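You operate a simulated robot arm through the tools that you are given. There is no shell and no other tool. Be economical: measure what you need, move in short steps, check, and stop when the job is done.

You run a simulated two-armed robot. Do the job below in one go: nothing can be reset, and whatever is moved stays where it is left.

Task
Carry the yellow tray with both arms and set it on the top of the green press cabinet.

The check looks at the end state, three seconds after you hand in, the way a careful person would. Anything else that was tipped, shoved, dropped, spilled or broken makes it a failure.

Robot
Two 6-joint arms with two-finger parallel grippers on one trunk, on a base that drives. Base frame: it is fixed to the floor where the robot stands at the start and does not move with it; the origin is under the middle of the robot, x ahead of it, y to its left, z up. Readings come in mm, rad, newtons and seconds.
The left shoulder is at the start at [60, 187, 847], the right one opposite. With the tool pointing down near the work surface each hand reaches from about 240 to 620 mm from the robot's upright axis, wherever it stands, measured 20 degrees to its own side. Places, roughly: top of the green press cabinet [-600, -2400, 1100]. Payload 1.57 kg a hand.
Tool frame (each hand has its own): the origin (TCP) lies between the finger pads and is the grasp point; the fingertips stand 30 mm ahead of it; z points along the fingers, y is the line along which they close. Largest opening 110 mm; finger width 24, thickness 12; the body of the gripper, 48 by 112 mm, starts 78 mm behind the TCP.
Orientation is that of the tool frame in the base frame, as [roll, pitch, yaw] about the fixed x, y, z axes, in that order (R = Rz(yaw) Ry(pitch) Rx(roll)). With the fingers straight down and closing along the base's y, the tool's x points along the base's -x, its y along +y and its z along -z.

Tools
- The arms move only by the tool drive_tool. It takes "left_rows", "right_rows" or both (then of equal length, played together; a hand with none holds still); each is a list of rows, each a list of 7 numbers: the shift along the tool's x, y, z in cm, then the turn, a rotation vector about the tool's x, y, z in rad, then the opening, from 0 (shut) to 1 (fully open). In form: [[x, y, z, wx, wy, wz, fingers], ...]. A call has 1 to 8 rows; each row is the pose to reach, as a shift and turn from the pose commanded when the call began, along the tool's axes at that moment. Each row takes 0.2 s and may step no farther than 50 mm and 0.15 rad from the row before; otherwise, or with a gripper value out of range, the whole call is refused. A pose out of reach is approached as far as the arm can. The call stops where the force on the tool passes 40 N (or 10 N more than at its start, if that is more) or the arm is blocked; 0.2 s more then pass. The fingers move at their own pace (about 153 mm/s each) and stop on an object; they squeeze with about 31 N. The grip force told is the motor's: it shows also when the fingers shut on nothing. Time passes only in rows, and 0.2 s behind the last, so rows that repeat a pose let the fingers close. It gives the time, the measured TCP pose, the force on the tool (base axes), the opening and the grip force at its end, in the units of the frame above (readings bear some noise), with the torque about the TCP (base axes, N m) and any sound that the robot's microphone picked up, and new pictures: "pictures" is both (left out), scene, wrist or none (wrist: the cameras of the hands that moved).
- Cameras (640 x 400 px; columns grow to the right, rows downward): "scene" is now at [7.9, 10.2, 1365.8]; the picture's right is [0.15, -0.99, 0.00], its down [-0.87, -0.13, -0.47] and it looks along [0.46, 0.07, -0.88] (base axes); focal length 272 px, centre (320, 200). "left" rides on the left gripper at [70, -16, -141] in its tool frame; the picture's right is [0.23, 0.97, 0.00], its down [-0.86, 0.20, -0.48] and it looks along [-0.47, 0.11, 0.88] (tool axes); focal length 222 px, centre (320, 200). "right" rides on the right gripper at [70, 16, -141] in its tool frame; the picture's right is [-0.23, 0.97, 0.00], its down [-0.86, -0.20, -0.48] and it looks along [-0.47, -0.11, 0.88] (tool axes); focal length 222 px, centre (320, 200). There is no depth. A picture from a camera that has moved, and an enlarged one, comes with that camera's place and axes in the base frame and with its lens. The place of the scene camera against the robot may be out by one fixed shift of up to 12 mm in any direction.
- raise_lower(by): slides the trunk up (or, below 0, down) by that many mm; the arms and the scene camera ride with it, the base frame stays. It gives what a move gives, with no picture.
- roll_base(legs): drives the robot by 1 to 6 legs, each [ahead, left, turn to the left] in mm, mm and rad, along the robot's own axes; the way and the turn of a leg run together, so that a leg with both is an arc; at most 1500 mm and 3.142 rad a leg. The arms and the cameras ride along, it lands a little off, and it stops where it bumps. It gives what a move gives, and a new picture of the scene camera.
- head_to(pan, tilt): turns the head with the scene camera to pan (to the left, within 1.501 rad either way) and tilt (down, from -0.506 to 1.204), counted from straight ahead of the robot. It gives what a move gives, and a new picture of the scene camera.
- close_up(camera, box): a new picture of the part [left, top, right, bottom] of that camera's present view, enlarged. The clock stands still meanwhile.
- close_job(): hands the job in; it is judged then, once.

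Work in short steps. Places have to be worked out from the pictures, the camera data and where the tool is seen: move nearer, look again, correct. Check each grasp and each placing, and mend what went wrong. You have 120 turns and 260 pictures in all, those below and enlarged ones among them. Open the grippers and draw the arms clear of the work before you hand the job in, unless the task says otherwise; then end with one line.

The tools are called after "Call:" as name(argument=value, ...) on one line, values as JSON. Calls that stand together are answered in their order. drive_tool: Moves the arms, as the interface text tells. Its arguments: {"type":"object","properties":{"left_rows":{"type":"array"},"right_rows":{"type":"array"},"pictures":{"type":"string","enum":["both","scene","wrist","none"]}},"required":[]} The other tools are called the same way: raise_lower (by) slides the trunk up or down; roll_base (legs) drives the base; head_to (pan, tilt) turns the head that bears the scene camera; close_up (camera, box) takes an enlarged picture of a part of a camera's view; close_job () hands the job in.

At the start:

```text
time: 0.0
left_tool_pos: [326.9, 109.5, 874.3]
left_orientation: [3.141, -0.001, 3.141]
left_ft_force: [-1.0, 0.3, 0.5]
left_moment: [0.0, -0.04, 0.0]
left_width: 110.2
left_grasp_force: 0.1
right_tool_pos: [302.5, -161.9, 833.2]
right_orientation: [-3.14, -0.001, 3.142]
right_ft_force: [0.0, 0.8, -0.7]
right_moment: [-0.02, 0.0, -0.02]
right_width: 109.8
right_grasp_force: 0.0
trunk travel left (down, up): [-475.0, 515.0]
robot x, y, heading: [0.0, -1.3, -0.001]
head pan, tilt: [0.147, 1.082]
```

scene: 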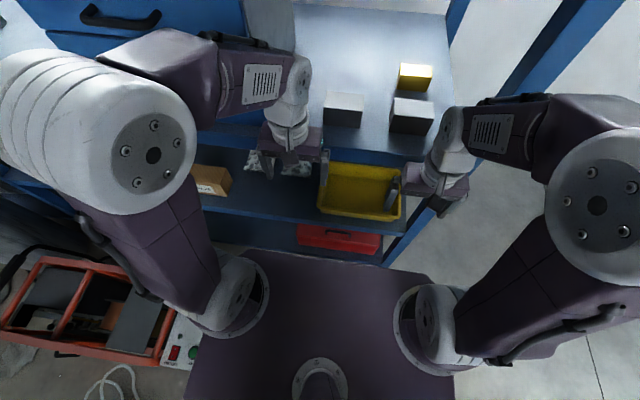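
right: 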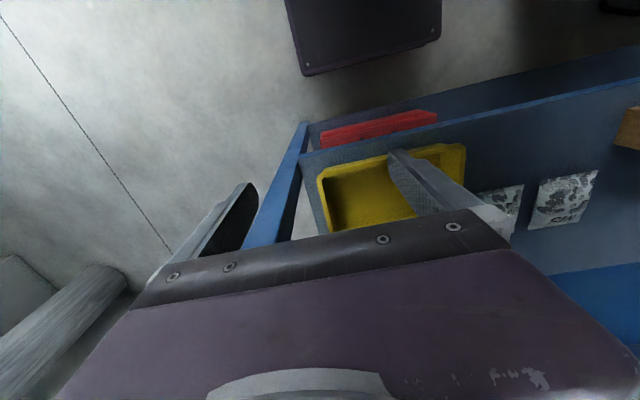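
left: 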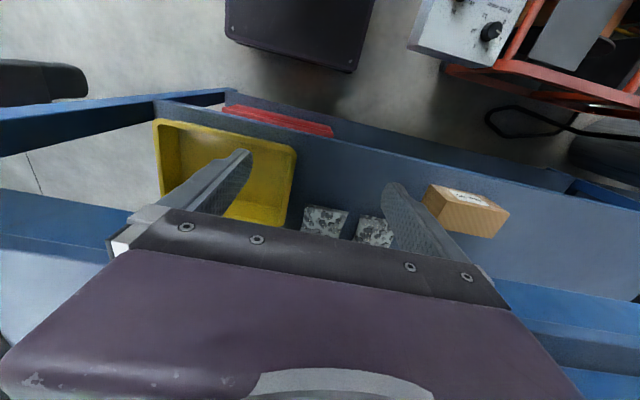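

The yellow tray seems to sit on a shelf of a blue rack in front of me, partly hidden by the arms. I take a close look at it.

Call:
close_up(camera="scene", box=[180, 40, 480, 270])

Call:
close_up(camera="right", box=[240, 80, 640, 260])

Call:
close_up(camera="left", box=[80, 60, 480, 260])

```text
1.74 times, centred on (330, 155) of scene
camera zoom: at [7.9, 10.2, 1365.8], right [0.15, -0.99, 0.0], down [-0.87, -0.13, -0.47], along [0.46, 0.07, -0.88], focal length 472 px, centre (303, 278)
```

zoom: 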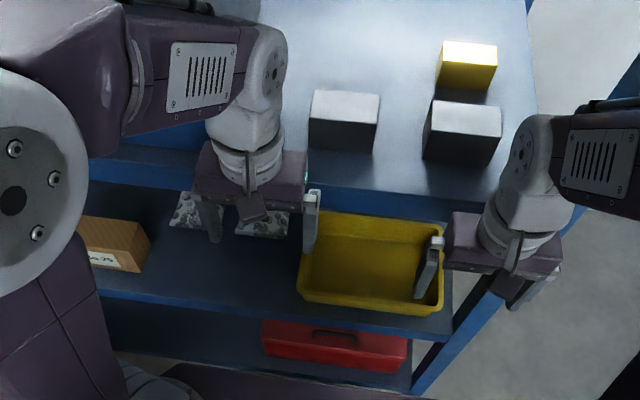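

```text
1.60 times, centred on (440, 170) of right
camera zoom: at [233.5, -146.7, 976.3], right [0.23, 0.97, 0.0], down [0.86, -0.2, 0.48], along [0.47, -0.11, -0.88], focal length 355 px, centre (128, 248)
```

zoom: 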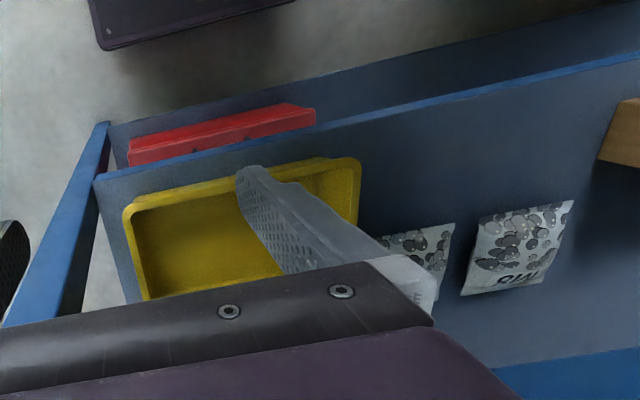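

```text
1.60 times, centred on (280, 160) of left
camera zoom: at [256.5, 94.7, 1016.9], right [-0.23, 0.97, 0.0], down [0.86, 0.2, 0.48], along [0.47, 0.11, -0.88], focal length 355 px, centre (384, 264)
```

zoom: 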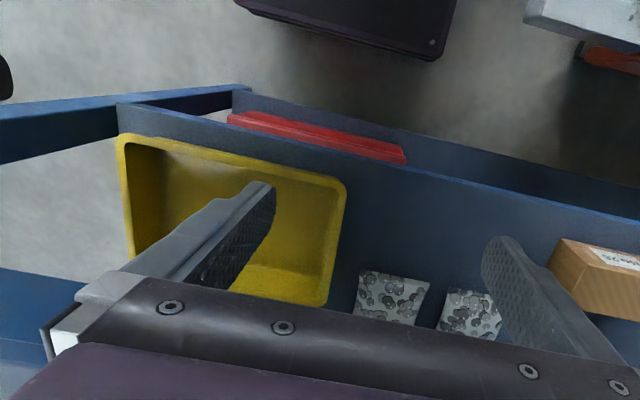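

Triangulating the wrist views puts the tray rim at about x 390–571, y −187 to 77, z 585, under an overhanging bench. Now I look at the rack and the surroundings with the head.

Call:
head_to(pan=0.0, tilt=0.7)

Call:
head_to(pan=-1.5, tilt=0.4)

Call:
head_to(pan=1.5, tilt=0.5)

```text
time: 0.8
left_tool_pos: [325.5, 110.6, 874.7]
left_orientation: [3.141, 0.0, 3.142]
left_ft_force: [0.2, -0.4, 1.1]
left_moment: [0.04, 0.0, -0.02]
left_width: 110.0
left_grasp_force: 0.1
right_tool_pos: [304.2, -161.9, 834.5]
right_orientation: [-3.141, -0.001, 3.141]
right_ft_force: [-0.2, -1.0, 0.3]
right_moment: [0.01, 0.03, -0.01]
right_width: 110.3
right_grasp_force: 0.1
trunk travel left (down, up): [-475.0, 515.0]
robot x, y, heading: [-4.0, 0.2, -0.001]
head pan, tilt: [0.0, 0.7]
camera scene: at [29.1, 0.8, 1394.6], right [0.0, -1.0, 0.0], down [-0.64, 0.0, -0.76], along [0.76, 0.0, -0.64], focal length 272 px, centre (320, 200)
```

scene: 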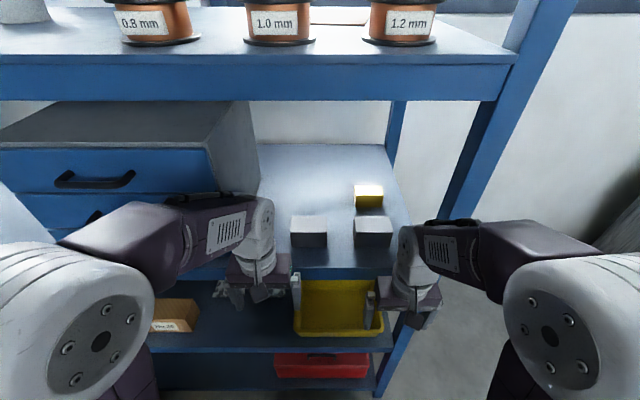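

```text
time: 2.5
left_tool_pos: [324.9, 110.1, 875.7]
left_orientation: [-3.14, 0.0, -3.141]
left_ft_force: [0.5, -0.9, 0.3]
left_moment: [0.03, 0.0, 0.05]
left_width: 110.2
left_grasp_force: 0.0
right_tool_pos: [302.5, -162.0, 835.3]
right_orientation: [-3.141, 0.0, -3.141]
right_ft_force: [-0.6, -1.1, 0.1]
right_moment: [0.0, 0.0, 0.0]
right_width: 109.9
right_grasp_force: 0.0
trunk travel left (down, up): [-475.0, 515.0]
robot x, y, heading: [-4.4, 3.4, -0.002]
head pan, tilt: [-1.499, 0.4]
camera scene: at [-49.1, -91.6, 1421.5], right [-1.0, -0.07, 0.0], down [-0.03, 0.39, -0.92], along [0.07, -0.92, -0.39], focal length 272 px, centre (320, 200)
```

scene: 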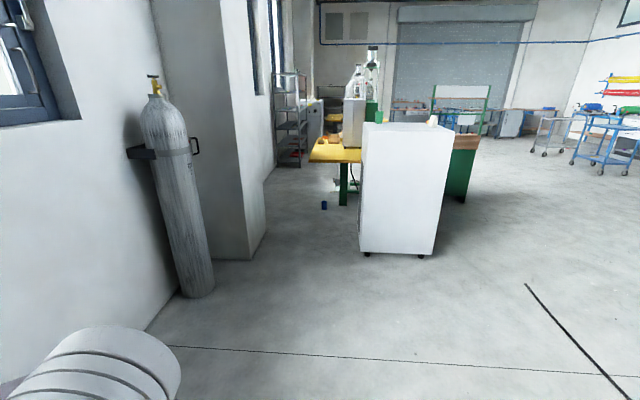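

```text
time: 5.0
left_tool_pos: [326.9, 109.6, 874.8]
left_orientation: [-3.141, 0.0, 3.14]
left_ft_force: [0.4, 0.3, 0.9]
left_moment: [0.02, -0.01, -0.02]
left_width: 110.2
left_grasp_force: 0.1
right_tool_pos: [302.1, -162.1, 834.0]
right_orientation: [3.141, 0.001, 3.142]
right_ft_force: [0.4, 0.3, -0.1]
right_moment: [-0.01, -0.04, -0.01]
right_width: 109.9
right_grasp_force: 0.0
trunk travel left (down, up): [-475.0, 515.0]
robot x, y, heading: [-1.8, -1.4, -0.001]
head pan, tilt: [1.499, 0.499]
camera scene: at [-49.2, 91.5, 1412.4], right [1.0, -0.07, 0.0], down [-0.03, -0.48, -0.88], along [0.06, 0.88, -0.48], focal length 272 px, centre (320, 200)
```

scene: 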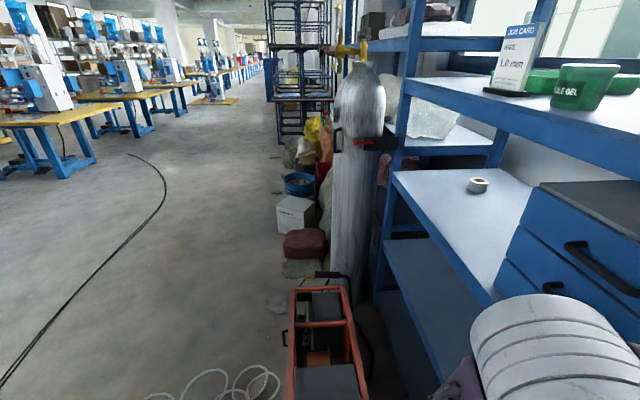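

The goal lies to my right-rear. I zoom in on the region where the cabinet should be (around pixel (408,128) when panned right), and return to look at the rack.

Call:
head_to(pan=-1.5, tilt=0.4)

Call:
close_up(camera="scene", box=[290, 40, 530, 270])

Call:
head_to(pan=0.0, tilt=0.85)

Call:
close_up(camera="scene", box=[220, 140, 460, 310])

```text
time: 7.7
left_tool_pos: [325.8, 110.7, 875.9]
left_orientation: [3.141, 0.0, -3.141]
left_ft_force: [-0.2, -0.5, -0.5]
left_moment: [-0.01, 0.01, -0.02]
left_width: 109.9
left_grasp_force: 0.1
right_tool_pos: [303.0, -161.2, 834.8]
right_orientation: [-3.141, 0.001, 3.14]
right_ft_force: [-0.4, -0.3, 0.4]
right_moment: [0.0, 0.0, -0.02]
right_width: 109.8
right_grasp_force: 0.0
trunk travel left (down, up): [-475.0, 515.0]
robot x, y, heading: [-0.6, 2.0, -0.004]
head pan, tilt: [-1.499, 0.4]
camera scene: at [-49.1, -91.6, 1421.6], right [-1.0, -0.07, 0.0], down [-0.03, 0.39, -0.92], along [0.07, -0.92, -0.39], focal length 272 px, centre (320, 200)
```

scene: 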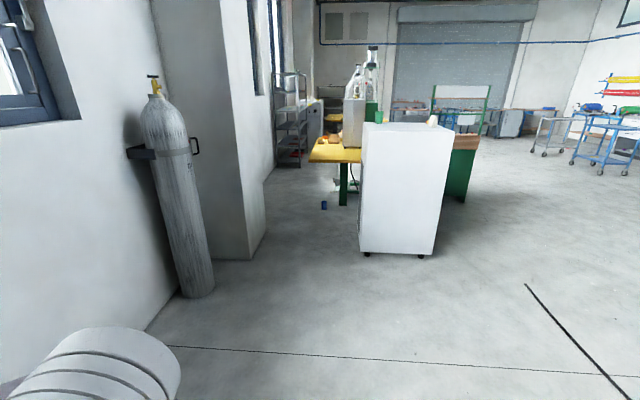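

```text
1.74 times, centred on (410, 155) of scene
camera zoom: at [-49.1, -91.6, 1421.6], right [-1.0, -0.07, 0.0], down [-0.03, 0.39, -0.92], along [0.07, -0.92, -0.39], focal length 472 px, centre (164, 278)
```

zoom: 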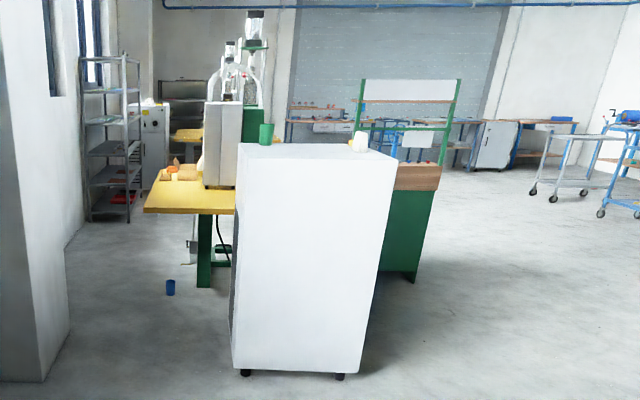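

```text
time: 9.2
left_tool_pos: [324.8, 110.8, 874.3]
left_orientation: [3.141, -0.001, -3.141]
left_ft_force: [-0.7, -0.4, 0.1]
left_moment: [0.02, 0.01, -0.02]
left_width: 110.2
left_grasp_force: 0.0
right_tool_pos: [303.0, -162.4, 834.0]
right_orientation: [3.141, 0.0, 3.14]
right_ft_force: [0.2, 0.1, 0.9]
right_moment: [-0.06, 0.01, 0.01]
right_width: 110.0
right_grasp_force: 0.1
trunk travel left (down, up): [-475.0, 515.0]
robot x, y, heading: [3.3, 1.3, 0.001]
head pan, tilt: [0.0, 0.85]
camera scene: at [22.4, 0.7, 1382.4], right [0.0, -1.0, 0.0], down [-0.75, 0.0, -0.66], along [0.66, 0.0, -0.75], focal length 272 px, centre (320, 200)
```

scene: 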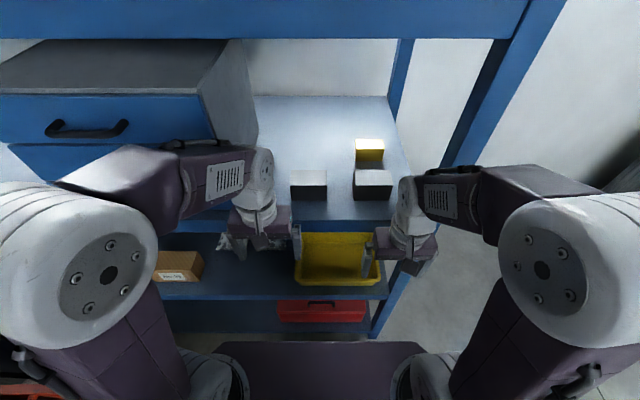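

```text
2.35 times, centred on (340, 225) of scene
camera zoom: at [22.4, 0.7, 1382.4], right [0.0, -1.0, 0.0], down [-0.75, 0.0, -0.66], along [0.66, 0.0, -0.75], focal length 639 px, centre (273, 141)
```

zoom: 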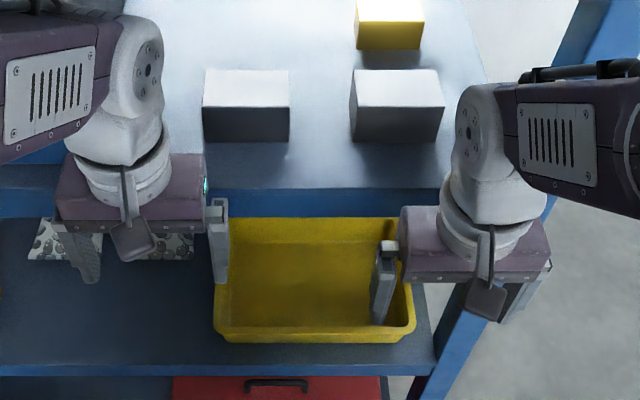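

The tray (rim z≈585, floor≈530) stands under a bench whose beam is at z≈890. The right rack post at y≈−222 leaves little room beside the tray. So I plan to hook the tray out about 85 mm first, then grip its side walls; first I lower the trunk for a better view.

Call:
raise_lower(by=-180)

Call:
head_to(pan=0.0, tilt=0.8)

Call:
close_up(camera="scene", box=[200, 160, 460, 340])

```text
time: 9.9
left_tool_pos: [325.7, 108.9, 847.9]
left_orientation: [-3.14, 0.01, -3.141]
left_ft_force: [-1.3, -0.1, 2.9]
left_moment: [0.0, -0.12, 0.03]
left_width: 110.2
left_grasp_force: 0.0
right_tool_pos: [302.2, -162.9, 803.1]
right_orientation: [-3.14, 0.001, 3.14]
right_ft_force: [0.2, 0.3, 0.3]
right_moment: [0.01, 0.01, 0.0]
right_width: 110.0
right_grasp_force: 0.1
trunk travel left (down, up): [-444.0, 546.0]
robot x, y, heading: [-1.1, -0.8, -0.0]
head pan, tilt: [0.0, 0.85]
stopped: the force on the tool passed its limit at 72 N (the readings are from after the stop); the commanded pose is now the measured one
```

```text
time: 10.6
left_tool_pos: [326.1, 109.1, 847.9]
left_orientation: [-3.139, 0.012, -3.141]
left_ft_force: [-6.2, 0.3, 10.2]
left_moment: [0.19, -0.85, 0.08]
left_width: 109.8
left_grasp_force: 0.0
right_tool_pos: [301.6, -162.4, 804.0]
right_orientation: [3.141, 0.002, -3.141]
right_ft_force: [-0.4, -0.2, 0.6]
right_moment: [-0.01, 0.02, -0.01]
right_width: 109.9
right_grasp_force: 0.0
trunk travel left (down, up): [-444.0, 546.0]
robot x, y, heading: [1.8, -0.3, -0.0]
head pan, tilt: [0.0, 0.799]
camera scene: at [22.8, 0.4, 1355.5], right [0.0, -1.0, 0.0], down [-0.72, 0.0, -0.7], along [0.7, 0.0, -0.72], focal length 272 px, centre (320, 200)
```

scene: 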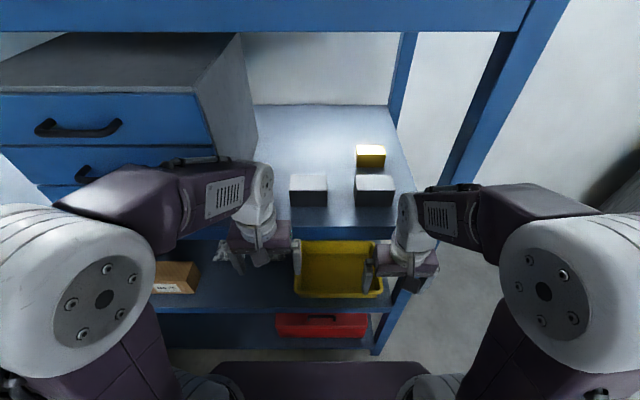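

```text
2.22 times, centred on (330, 250) of scene
camera zoom: at [22.8, 0.4, 1355.5], right [0.0, -1.0, 0.0], down [-0.72, 0.0, -0.7], along [0.7, 0.0, -0.72], focal length 604 px, centre (298, 89)
```

zoom: 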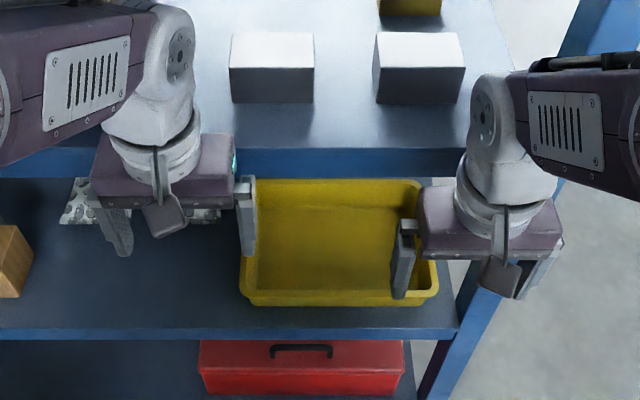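

The left gripper body touched the bench edge (top ≈926, front edge x<350). I raise a bit to free it and back the robot away by 180 mm before going lower.

Call:
raise_lower(by=25)

Call:
roll_base(legs=[[-180, 0, 0]])

Call:
raise_lower(by=-240)

Call:
head_to(pan=0.0, tilt=0.7)

```text
time: 11.3
left_tool_pos: [327.8, 110.5, 872.0]
left_orientation: [-3.14, 0.009, -3.141]
left_ft_force: [-0.4, 0.3, 0.1]
left_moment: [0.0, 0.05, -0.01]
left_width: 110.1
left_grasp_force: 0.1
right_tool_pos: [302.6, -160.8, 827.6]
right_orientation: [3.14, -0.001, -3.141]
right_ft_force: [-0.6, 0.3, 0.2]
right_moment: [0.02, 0.02, 0.02]
right_width: 109.9
right_grasp_force: 0.0
trunk travel left (down, up): [-469.0, 521.0]
robot x, y, heading: [0.7, -4.5, 0.002]
head pan, tilt: [0.0, 0.799]
```

```text
time: 12.8
left_tool_pos: [147.8, 109.3, 872.2]
left_orientation: [-3.139, 0.01, 3.141]
left_ft_force: [-0.9, 0.4, 0.2]
left_moment: [-0.04, -0.06, 0.01]
left_width: 110.1
left_grasp_force: 0.0
right_tool_pos: [123.8, -163.4, 827.8]
right_orientation: [3.14, 0.0, 3.14]
right_ft_force: [0.1, 0.4, 0.5]
right_moment: [0.02, -0.03, -0.01]
right_width: 109.9
right_grasp_force: 0.1
trunk travel left (down, up): [-469.0, 521.0]
robot x, y, heading: [-178.1, 1.9, -0.0]
head pan, tilt: [0.0, 0.799]
camera scene: at [-154.9, 0.9, 1380.4], right [0.0, -1.0, 0.0], down [-0.72, 0.0, -0.7], along [0.7, 0.0, -0.72], focal length 272 px, centre (320, 200)
```

scene: 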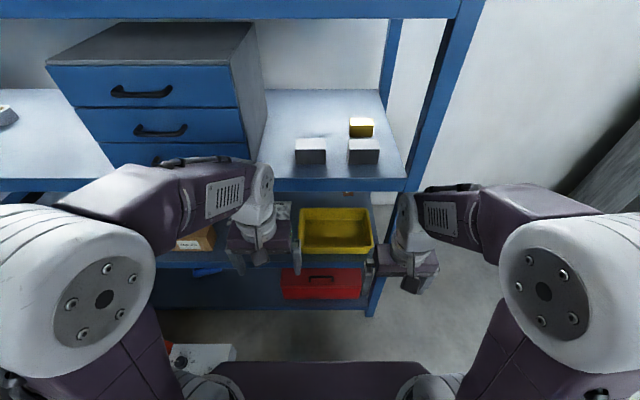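

```text
time: 15.3
left_tool_pos: [148.4, 110.4, 631.9]
left_orientation: [-3.142, 0.009, 3.141]
left_ft_force: [0.4, -0.3, 0.1]
left_moment: [0.0, -0.04, 0.03]
left_width: 110.2
left_grasp_force: 0.1
right_tool_pos: [124.0, -162.1, 587.9]
right_orientation: [3.141, 0.0, 3.14]
right_ft_force: [-0.1, 0.3, 0.5]
right_moment: [-0.01, 0.0, -0.01]
right_width: 110.0
right_grasp_force: 0.1
trunk travel left (down, up): [-229.0, 761.0]
robot x, y, heading: [-177.8, 3.1, 0.0]
head pan, tilt: [0.0, 0.799]
```

```text
time: 15.9
left_tool_pos: [148.7, 109.8, 632.1]
left_orientation: [-3.14, 0.009, 3.142]
left_ft_force: [-0.5, -0.3, -1.2]
left_moment: [-0.02, 0.0, 0.01]
left_width: 110.4
left_grasp_force: 0.0
right_tool_pos: [122.7, -162.3, 588.2]
right_orientation: [3.142, -0.001, 3.139]
right_ft_force: [0.6, 1.1, -0.6]
right_moment: [0.01, -0.02, 0.01]
right_width: 109.8
right_grasp_force: 0.1
trunk travel left (down, up): [-229.0, 761.0]
robot x, y, heading: [-176.1, 1.2, -0.003]
head pan, tilt: [0.0, 0.7]
camera scene: at [-149.4, 0.8, 1148.6], right [0.0, -1.0, 0.0], down [-0.64, 0.0, -0.76], along [0.76, 0.0, -0.64], focal length 272 px, centre (320, 200)
```

scene: 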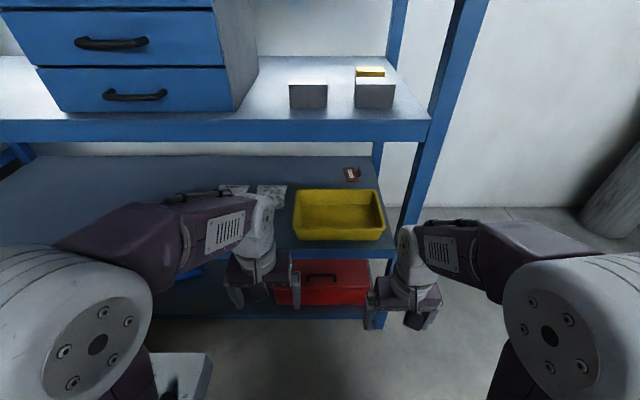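

Much clearer view now; I zoom to measure tray, post and beam.

Call:
close_up(camera="scene", box=[210, 100, 450, 260])

```text
2.50 times, centred on (330, 180) of scene
camera zoom: at [-149.4, 0.8, 1148.6], right [0.0, -1.0, 0.0], down [-0.64, 0.0, -0.76], along [0.76, 0.0, -0.64], focal length 679 px, centre (295, 250)
```

zoom: 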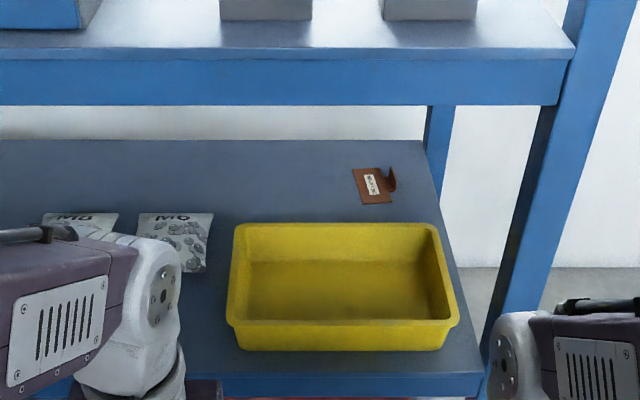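

Measured: tray rim x 390–570, y −185…75, z≈586; shelf front x≈361, bench beam x≥340 with z 890–926, post inner face y≈−210. I turn the left hand to 45° forward-down and the right to 60° down, moving both to safe staging points.

Call:
drive_tool(left_rows=[[-1.7, -0.65, -2.0, 0, -0.131, 0, 0.6], [-3.4, -1.3, -4.0, 0, -0.262, 0, 0.6], [-5.1, -1.95, -6.0, 0, -0.393, 0, 0.6], [-6.8, -2.6, -8.0, 0, -0.524, 0, 0.6], [-8.5, -3.25, -10.0, 0, -0.654, 0, 0.6], [-10.2, -3.9, -11.8, 0, -0.785, 0, 0.6]], right_rows=[[-2.5, 0.8, -2.2, 0, -0.087, 0, 1], [-5, 1.7, -4.4, 0, -0.175, 0, 1], [-8, 2.6, -6.6, 0, -0.262, 0, 1], [-11, 3.4, -8.8, 0, -0.349, 0, 1], [-14, 4.3, -11, 0, -0.436, 0, 1], [-17, 5.2, -13.2, 0, -0.524, 0, 1]])

```text
time: 17.4
left_tool_pos: [249.9, 71.6, 750.3]
left_orientation: [-3.137, 0.797, -3.14]
left_ft_force: [-1.1, -0.5, 0.7]
left_moment: [0.0, 0.01, -0.07]
left_width: 65.9
left_grasp_force: 0.1
right_tool_pos: [295.1, -110.2, 720.9]
right_orientation: [-3.14, 0.523, 3.141]
right_ft_force: [-0.6, 0.2, -0.6]
right_moment: [-0.02, 0.01, 0.01]
right_width: 110.0
right_grasp_force: 0.1
trunk travel left (down, up): [-229.0, 761.0]
robot x, y, heading: [-177.1, 0.1, 0.001]
head pan, tilt: [0.0, 0.7]
camera scene: at [-149.2, 0.9, 1148.7], right [0.0, -1.0, 0.0], down [-0.64, 0.0, -0.76], along [0.76, 0.0, -0.64], focal length 272 px, centre (320, 200)
camera right: at [164.4, -94.5, 809.1], right [0.2, 0.97, 0.11], down [0.5, -0.2, 0.84], along [0.84, -0.11, -0.53], focal length 222 px, centre (320, 200)
camera left: at [100.5, 55.2, 800.7], right [-0.16, 0.97, -0.16], down [0.26, 0.2, 0.95], along [0.95, 0.11, -0.28], focal length 222 px, centre (320, 200)
```

scene: 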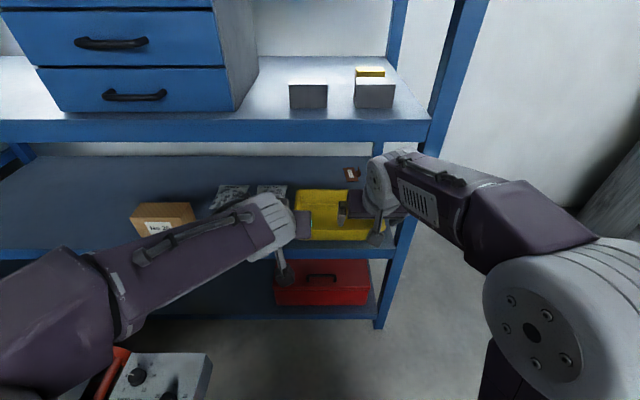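
right: 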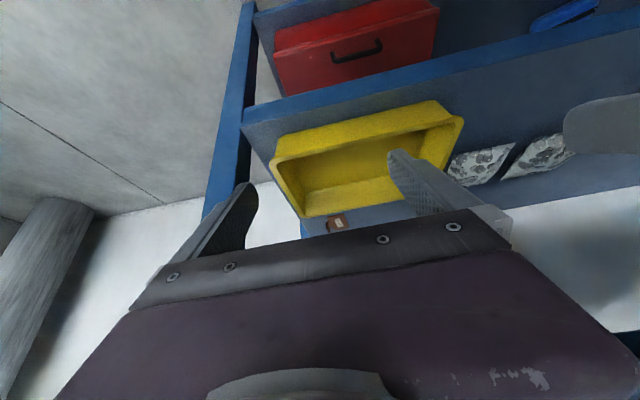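
left: 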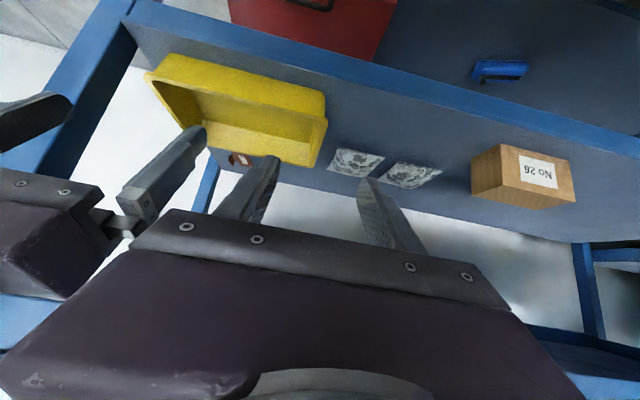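

Both hands are in place. I advance the left hand towards the tray's left wall, stopping just above the rim.

Call:
drive_tool(left_rows=[[-0.7, 0, 4.6, 0, 0, 0, 0.6], [-1.4, 0, 9.2, 0, 0, 0, 0.6], [-2.1, 0, 13.8, 0, 0, 0, 0.6], [-2.7, 0, 18.4, 0, 0, 0, 0.6], [-3.3, 0, 22.6, 0, 0, 0, 0.6], [-3.3, 0, 22.6, 0, 0, 0, 0.6]])

Call:
close_up(camera="left", box=[100, 20, 460, 260])

Call:
close_up(camera="scene", box=[210, 120, 430, 270])

```text
time: 18.8
left_tool_pos: [434.7, 71.1, 615.8]
left_orientation: [-3.14, 0.795, 3.141]
left_ft_force: [-0.7, 0.4, 1.1]
left_moment: [-0.02, -0.03, 0.01]
left_width: 65.9
left_grasp_force: 0.0
right_tool_pos: [295.6, -109.3, 720.6]
right_orientation: [3.141, 0.523, 3.139]
right_ft_force: [0.6, 0.8, 0.1]
right_moment: [0.02, -0.01, -0.01]
right_width: 110.0
right_grasp_force: 0.1
trunk travel left (down, up): [-229.0, 761.0]
robot x, y, heading: [-180.9, 2.0, -0.003]
head pan, tilt: [0.0, 0.7]
camera scene: at [-149.4, 0.9, 1148.7], right [0.0, -1.0, 0.0], down [-0.64, 0.0, -0.76], along [0.76, 0.0, -0.64], focal length 272 px, centre (320, 200)
camera left: at [285.2, 55.4, 665.7], right [-0.16, 0.97, -0.16], down [0.26, 0.2, 0.94], along [0.95, 0.11, -0.28], focal length 222 px, centre (320, 200)
```

scene: 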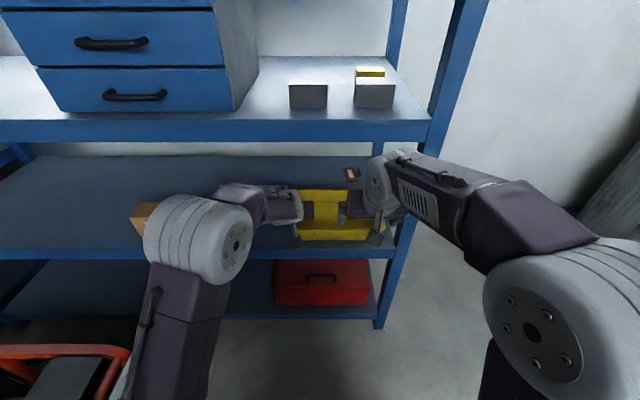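
left: 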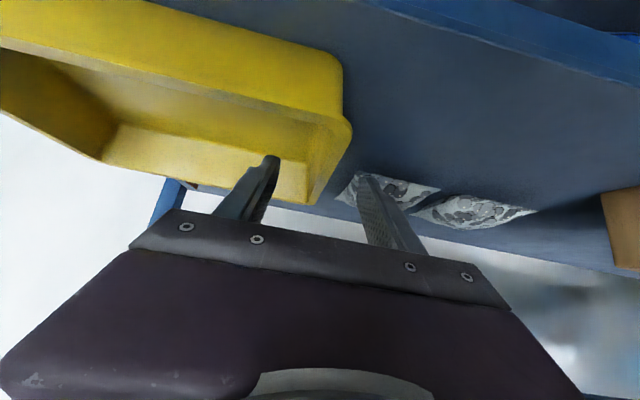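

```text
1.67 times, centred on (280, 140) of left
camera zoom: at [285.2, 55.4, 665.7], right [-0.16, 0.97, -0.16], down [0.26, 0.2, 0.94], along [0.95, 0.11, -0.28], focal length 370 px, centre (387, 300)
```

zoom: 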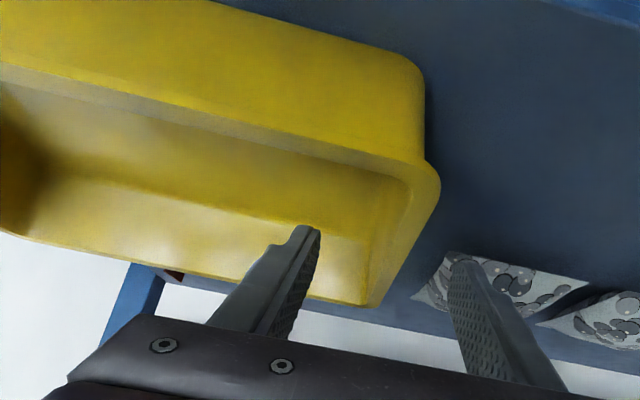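

```text
2.67 times, centred on (320, 195) of scene
camera zoom: at [-149.4, 0.9, 1148.7], right [0.0, -1.0, 0.0], down [-0.64, 0.0, -0.76], along [0.76, 0.0, -0.64], focal length 724 px, centre (320, 213)
```

zoom: 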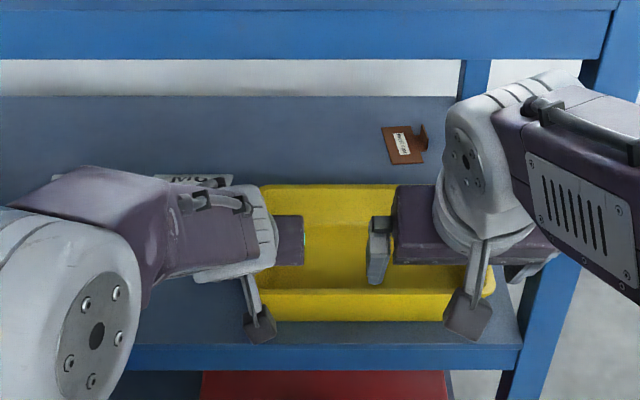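

The left wall sits between the left hand's fingers. I push in 63 mm along the fingers so the pads straddle the wall at mid-length, then close.

Call:
drive_tool(left_rows=[[0, 0, 3.2, 0, 0, 0, 0.6], [0, 0, 6.3, 0, 0, 0, 0.6]], pictures="wrist")

Call:
drive_tool(left_rows=[[0, 0, 0, 0, 0, 0, 0.3], [0, 0, 0, 0, 0, 0, 0.0], [0, 0, 0, 0, 0, 0, 0.0]], pictures="both")

```text
time: 19.4
left_tool_pos: [478.4, 70.7, 570.3]
left_orientation: [-3.138, 0.794, -3.141]
left_ft_force: [-0.4, -0.1, 0.8]
left_moment: [-0.03, 0.0, -0.02]
left_width: 65.8
left_grasp_force: 0.0
right_tool_pos: [296.1, -110.3, 720.9]
right_orientation: [-3.142, 0.525, 3.14]
right_ft_force: [0.5, 0.1, -0.8]
right_moment: [-0.01, 0.02, -0.03]
right_width: 110.3
right_grasp_force: 0.1
trunk travel left (down, up): [-229.0, 761.0]
robot x, y, heading: [-179.0, 2.9, 0.002]
head pan, tilt: [0.0, 0.7]
camera left: at [330.0, 55.4, 621.0], right [-0.16, 0.97, -0.16], down [0.26, 0.2, 0.94], along [0.95, 0.11, -0.28], focal length 222 px, centre (320, 200)
```

left: 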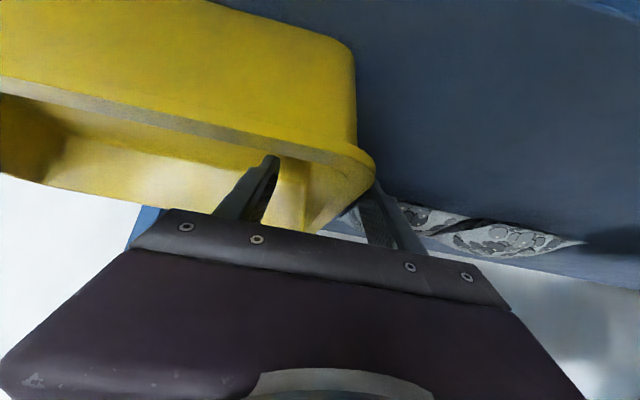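

```text
time: 20.1
left_tool_pos: [478.0, 70.9, 573.3]
left_orientation: [-3.138, 0.796, -3.139]
left_ft_force: [-1.1, 0.4, 3.9]
left_moment: [-1.32, 0.1, -0.58]
left_width: 7.6
left_grasp_force: 26.5
right_tool_pos: [295.1, -109.8, 720.9]
right_orientation: [3.141, 0.523, 3.14]
right_ft_force: [-0.4, -0.3, -0.5]
right_moment: [-0.03, 0.02, 0.02]
right_width: 109.9
right_grasp_force: 0.1
trunk travel left (down, up): [-229.0, 761.0]
robot x, y, heading: [-179.6, 0.9, -0.002]
head pan, tilt: [0.0, 0.7]
camera scene: at [-150.1, 1.1, 1148.7], right [0.0, -1.0, 0.0], down [-0.64, 0.0, -0.77], along [0.77, 0.0, -0.64], focal length 272 px, centre (320, 200)
camera left: at [329.3, 55.2, 622.2], right [-0.16, 0.97, -0.17], down [0.26, 0.2, 0.95], along [0.95, 0.11, -0.28], focal length 222 px, centre (320, 200)
```

scene: 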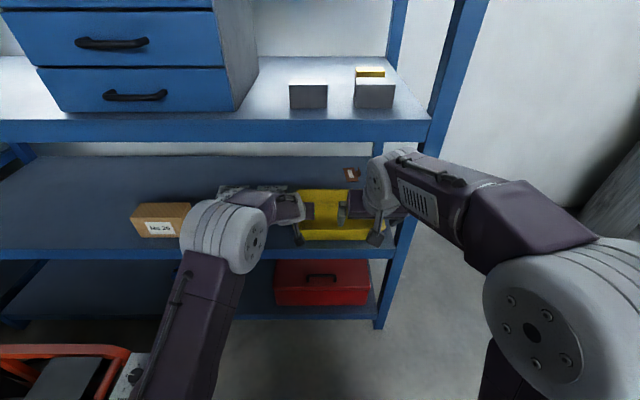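
left: 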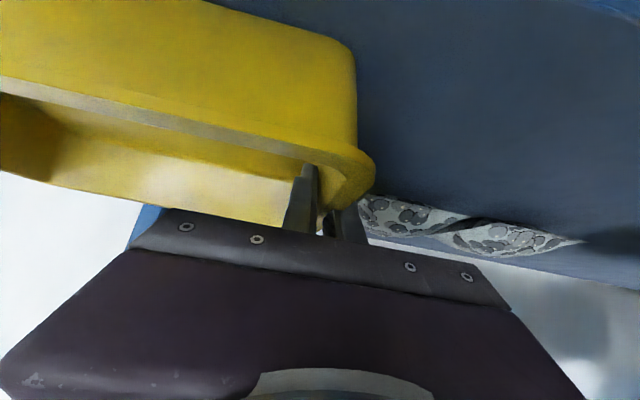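

The left wall is gripped (7.6 mm, 26 N). Now the right hand goes down inside the tray behind its near wall, fingers wide, as a hook.

Call:
drive_tool(right_rows=[[-3, 1, 2, 0, 0, 0, 1], [-4, 1.5, 6, 0, 0, 0, 1], [-4, 1.5, 10, 0, 0, 0, 1], [-4, 1.5, 14, 0, 0, 0, 1], [-4, 1.5, 17.5, 0, 0, 0, 1]])

```text
time: 21.4
left_tool_pos: [477.9, 69.6, 571.7]
left_orientation: [-3.141, 0.794, -3.141]
left_ft_force: [-1.2, -0.9, 4.2]
left_moment: [-1.25, -0.44, -0.34]
left_width: 7.5
left_grasp_force: 26.8
right_tool_pos: [418.1, -95.4, 588.3]
right_orientation: [-3.141, 0.525, 3.14]
right_ft_force: [0.8, -0.8, 0.1]
right_moment: [0.02, 0.03, -0.01]
right_width: 110.1
right_grasp_force: 0.0
trunk travel left (down, up): [-229.0, 761.0]
robot x, y, heading: [-178.5, -0.9, -0.002]
head pan, tilt: [0.0, 0.7]
camera scene: at [-149.8, 1.1, 1148.7], right [0.0, -1.0, 0.0], down [-0.64, 0.0, -0.77], along [0.77, 0.0, -0.64], focal length 272 px, centre (320, 200)
camera right: at [286.6, -80.0, 676.7], right [0.2, 0.97, 0.11], down [0.5, -0.2, 0.84], along [0.84, -0.11, -0.53], focal length 222 px, centre (320, 200)
```

scene: 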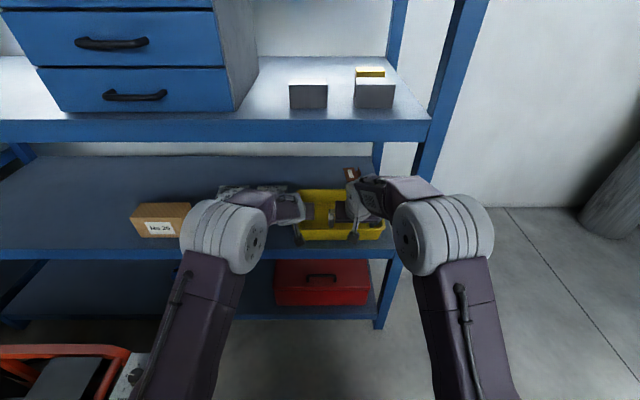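
right: 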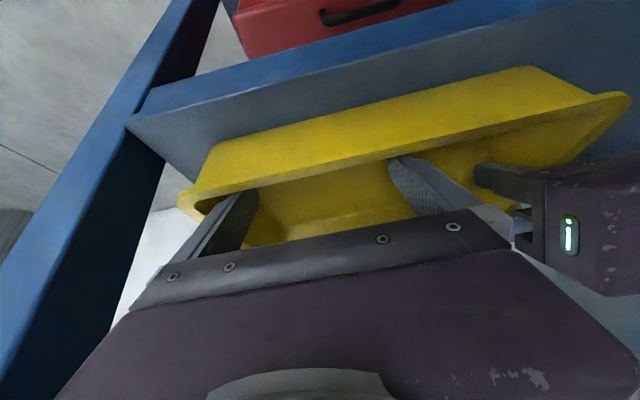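

Both fingers of the right hand are behind the near wall. I pull the tray towards me 40 mm with both hands, the right taking up ~9 mm slack.

Call:
drive_tool(left_rows=[[0, 0, 0, 0, 0, 0, 0], [0.7, 0, -0.71, 0, 0, 0, 0], [1.4, 0, -1.43, 0, 0, 0, 0], [2.1, 0, -2.14, 0, 0, 0, 0], [2.8, 0, -2.86, 0, 0, 0, 0]], right_rows=[[0.69, 0, -0.4, 0, 0, 0, 1], [1.56, 0, -0.9, 0, 0, 0, 1], [2.42, 0, -1.4, 0, 0, 0, 1], [3.29, 0, -1.9, 0, 0, 0, 1], [4.15, 0, -2.4, 0, 0, 0, 1]])

```text
time: 22.6
left_tool_pos: [438.2, 70.4, 572.2]
left_orientation: [-3.138, 0.795, 3.141]
left_ft_force: [-4.4, -2.0, 2.3]
left_moment: [-1.32, 0.2, -0.6]
left_width: 7.4
left_grasp_force: 26.9
right_tool_pos: [368.1, -96.7, 589.9]
right_orientation: [3.141, 0.524, -3.14]
right_ft_force: [5.4, 1.7, 6.5]
right_moment: [-0.31, 0.07, 0.24]
right_width: 108.9
right_grasp_force: 0.1
trunk travel left (down, up): [-229.0, 761.0]
robot x, y, heading: [-176.7, 0.6, 0.002]
head pan, tilt: [0.0, 0.7]
camera scene: at [-150.1, 1.2, 1148.7], right [0.0, -1.0, 0.0], down [-0.64, 0.0, -0.77], along [0.77, 0.0, -0.64], focal length 272 px, centre (320, 200)
camera right: at [238.0, -80.2, 677.6], right [0.2, 0.97, 0.11], down [0.5, -0.2, 0.84], along [0.84, -0.11, -0.53], focal length 222 px, centre (320, 200)
camera left: at [289.4, 55.4, 622.2], right [-0.16, 0.97, -0.16], down [0.26, 0.2, 0.94], along [0.95, 0.11, -0.28], focal length 222 px, centre (320, 200)
```

scene: 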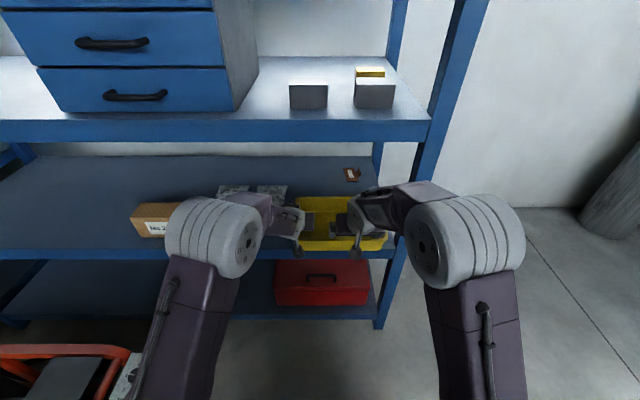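
right: 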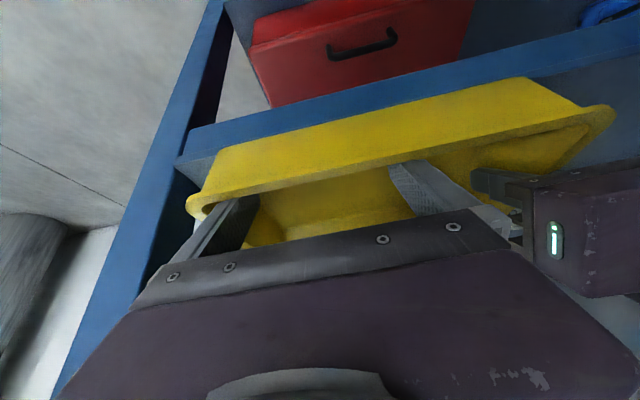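
left: 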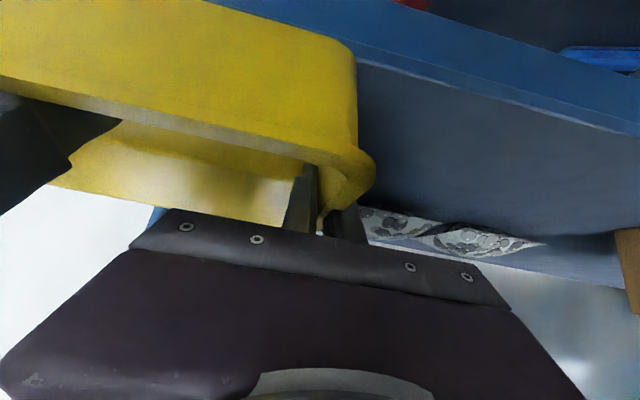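

Working smoothly, with only a few newtons. Another 42 mm straight towards me, same way.

Call:
drive_tool(left_rows=[[0.74, 0, -0.75, 0, 0, 0, 0], [1.47, 0, -1.5, 0, 0, 0, 0], [2.2, 0, -2.25, 0, 0, 0, 0], [2.94, 0, -3.0, 0, 0, 0, 0]], right_rows=[[0.91, 0, -0.53, 0, 0, 0, 1], [1.82, 0, -1.05, 0, 0, 0, 1], [2.73, 0, -1.58, 0, 0, 0, 1], [3.63, 0, -2.1, 0, 0, 0, 1]])

```text
time: 23.6
left_tool_pos: [397.6, 71.5, 571.7]
left_orientation: [-3.139, 0.794, -3.14]
left_ft_force: [-5.1, 3.1, 0.6]
left_moment: [-1.37, -0.66, -0.68]
left_width: 8.1
left_grasp_force: 27.3
right_tool_pos: [325.5, -95.0, 588.8]
right_orientation: [3.141, 0.525, 3.141]
right_ft_force: [6.2, -3.1, 10.2]
right_moment: [0.04, 0.18, -0.09]
right_width: 109.4
right_grasp_force: 0.0
trunk travel left (down, up): [-229.0, 761.0]
robot x, y, heading: [-175.5, 0.7, -0.005]
head pan, tilt: [0.0, 0.7]
camera scene: at [-150.3, 1.3, 1148.7], right [0.0, -1.0, 0.0], down [-0.64, 0.0, -0.77], along [0.77, 0.0, -0.64], focal length 272 px, centre (320, 200)
camera right: at [195.4, -79.6, 677.3], right [0.2, 0.97, 0.11], down [0.5, -0.2, 0.84], along [0.84, -0.11, -0.53], focal length 222 px, centre (320, 200)
camera left: at [247.4, 55.2, 622.3], right [-0.16, 0.97, -0.16], down [0.26, 0.2, 0.95], along [0.95, 0.11, -0.28], focal length 222 px, centre (320, 200)
```

scene: 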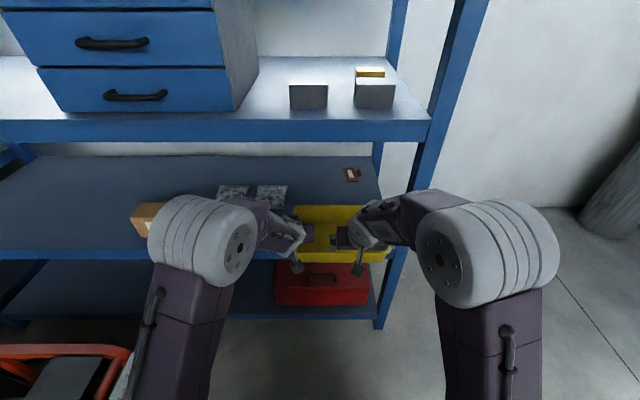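
right: 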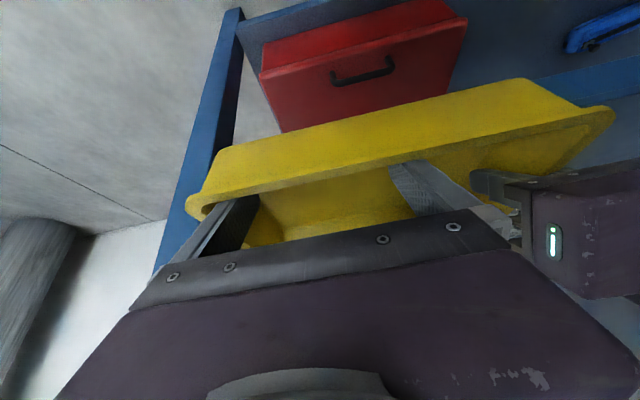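
left: 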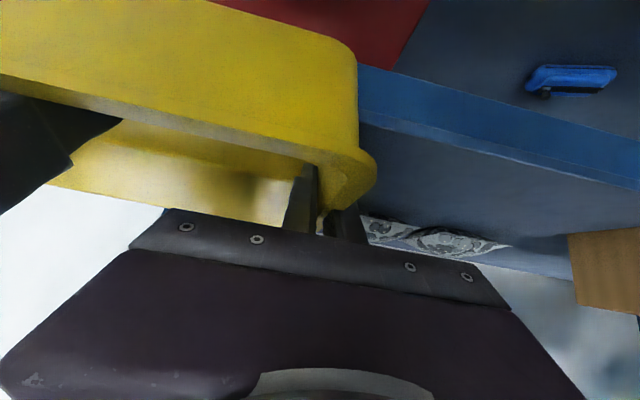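

The tray now spans x≈308–488, still well supported. I slide it 60 mm to the left, away from the post, both hands together.

Call:
drive_tool(left_rows=[[0, 1.2, 0, 0, 0, 0, 0], [0, 2.4, 0, 0, 0, 0, 0], [0, 3.6, 0, 0, 0, 0, 0], [0, 4.8, 0, 0, 0, 0, 0], [0, 6.0, 0, 0, 0, 0, 0]], right_rows=[[-0.3, 1.2, 0.2, 0, 0, 0, 1], [-0.3, 2.4, 0.2, 0, 0, 0, 1], [-0.3, 3.6, 0.2, 0, 0, 0, 1], [-0.3, 4.8, 0.2, 0, 0, 0, 1], [-0.3, 6.0, 0.2, 0, 0, 0, 1]])

```text
time: 24.8
left_tool_pos: [397.3, 130.3, 572.9]
left_orientation: [-3.14, 0.795, -3.14]
left_ft_force: [-2.8, -2.5, 4.0]
left_moment: [-1.34, 0.07, -0.5]
left_width: 7.4
left_grasp_force: 26.3
right_tool_pos: [330.2, -35.9, 589.2]
right_orientation: [3.141, 0.523, 3.139]
right_ft_force: [2.2, 0.4, 1.2]
right_moment: [-0.08, 0.06, 0.15]
right_width: 108.8
right_grasp_force: 0.1
trunk travel left (down, up): [-229.0, 761.0]
robot x, y, heading: [-177.7, -0.9, -0.002]
head pan, tilt: [0.0, 0.7]
camera scene: at [-149.9, 1.0, 1148.7], right [0.0, -1.0, 0.0], down [-0.64, 0.0, -0.77], along [0.77, 0.0, -0.64], focal length 272 px, centre (320, 200)
camera right: at [199.2, -20.1, 676.4], right [0.2, 0.97, 0.11], down [0.5, -0.2, 0.84], along [0.84, -0.11, -0.53], focal length 222 px, centre (320, 200)
camera left: at [247.9, 115.5, 622.5], right [-0.16, 0.97, -0.16], down [0.26, 0.2, 0.94], along [0.95, 0.11, -0.28], focal length 222 px, centre (320, 200)
```

scene: 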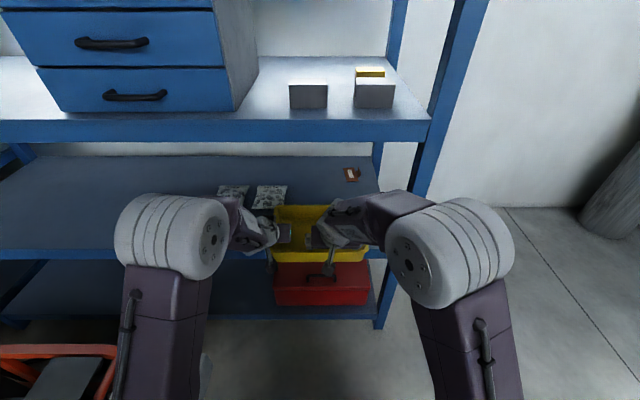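
right: 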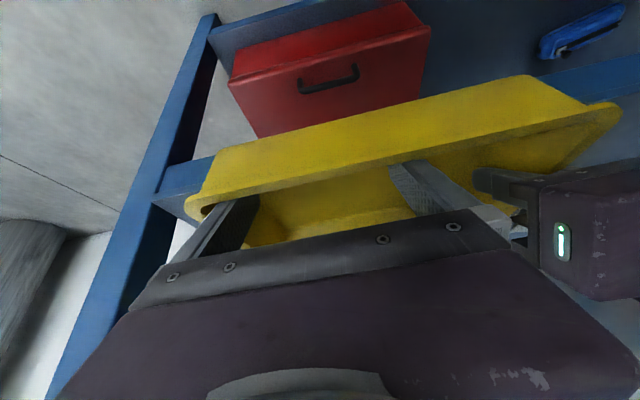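
left: 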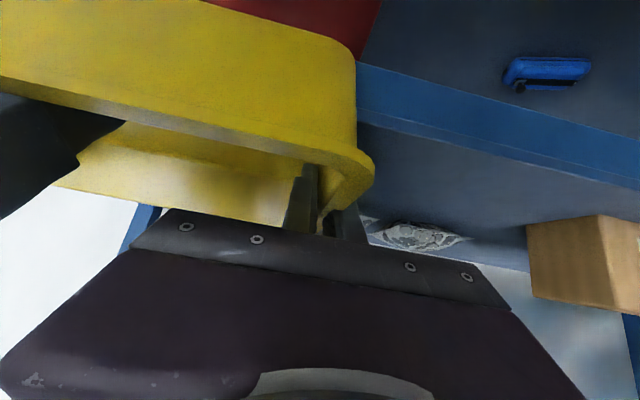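

The tray is clear of the post. I withdraw the right hand up, then pitch it to 45° and move sideways over the right wall (y≈−121).

Call:
drive_tool(right_rows=[[-0.5, 0, -3, 0, 0, 0, 1], [-0.5, 0, -7, 0, 0, 0, 1], [-0.5, 0, -11, 0, 0, 0, 1], [-0.5, -4, -12, 0, -0.13, 0, 0.8], [-0.5, -8.45, -12, 0, -0.262, 0, 0.6], [-0.5, -8.45, -12, 0, -0.27, 0, 0.6]])

```text
time: 26.1
left_tool_pos: [397.5, 131.1, 573.5]
left_orientation: [-3.141, 0.795, -3.139]
left_ft_force: [-0.2, 0.3, 4.2]
left_moment: [-1.31, -0.06, -0.42]
left_width: 7.4
left_grasp_force: 26.7
right_tool_pos: [274.5, -120.2, 695.8]
right_orientation: [3.141, 0.794, 3.141]
right_ft_force: [-0.2, 0.9, 0.4]
right_moment: [0.0, 0.03, -0.05]
right_width: 66.0
right_grasp_force: 0.2
trunk travel left (down, up): [-229.0, 761.0]
robot x, y, heading: [-177.3, 1.0, -0.002]
head pan, tilt: [0.0, 0.7]
camera scene: at [-150.0, 1.0, 1148.7], right [0.0, -1.0, 0.0], down [-0.64, 0.0, -0.77], along [0.77, 0.0, -0.64], focal length 272 px, centre (320, 200)
camera right: at [124.7, -104.6, 745.2], right [0.16, 0.97, 0.16], down [0.26, -0.2, 0.95], along [0.95, -0.11, -0.28], focal length 222 px, centre (320, 200)
```

scene: 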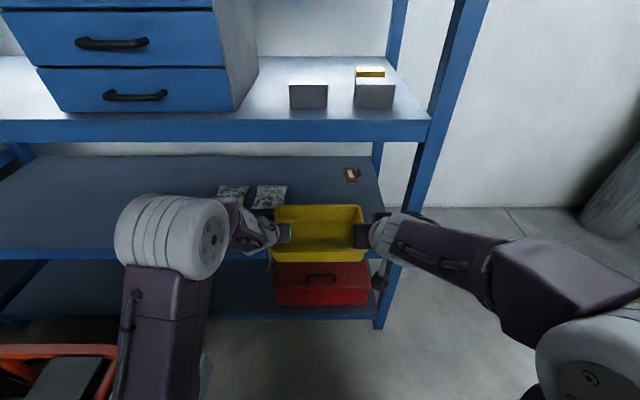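
right: 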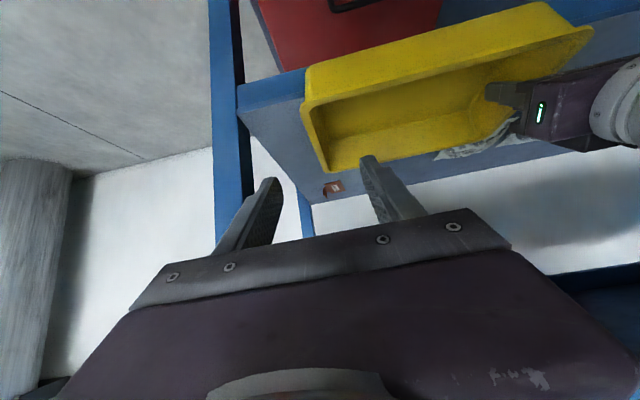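

The right wall is lined up (rim about y −123). I advance along the fingers to just above the rim and check.

Call:
drive_tool(right_rows=[[0.1, 0.2, 4, 0, 0, 0, 0.6], [0.1, 0.2, 8, 0, 0, 0, 0.6], [0.2, 0.2, 11.5, 0, 0, 0, 0.6]], pictures="wrist")

```text
time: 26.9
left_tool_pos: [396.4, 130.4, 573.2]
left_orientation: [-3.141, 0.794, 3.141]
left_ft_force: [-1.0, -0.4, 3.8]
left_moment: [-1.25, -0.28, -0.4]
left_width: 7.3
left_grasp_force: 26.7
right_tool_pos: [355.3, -117.5, 614.2]
right_orientation: [-3.141, 0.792, 3.14]
right_ft_force: [-0.6, 0.1, 0.4]
right_moment: [-0.03, -0.02, -0.01]
right_width: 66.2
right_grasp_force: 0.0
trunk travel left (down, up): [-229.0, 761.0]
robot x, y, heading: [-178.9, 0.9, -0.003]
head pan, tilt: [0.0, 0.7]
camera right: at [205.4, -102.4, 663.2], right [0.16, 0.97, 0.16], down [0.26, -0.2, 0.94], along [0.95, -0.11, -0.28], focal length 222 px, centre (320, 200)
```

right: 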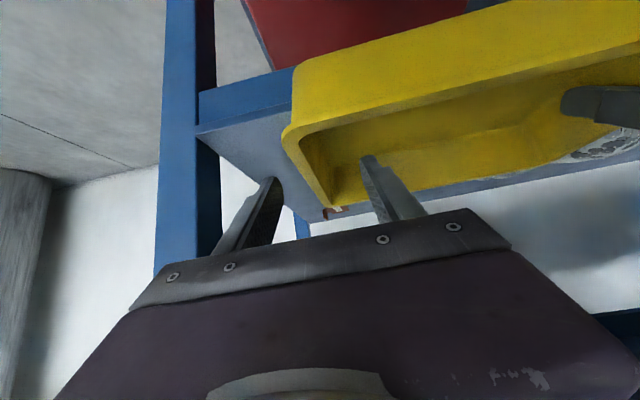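

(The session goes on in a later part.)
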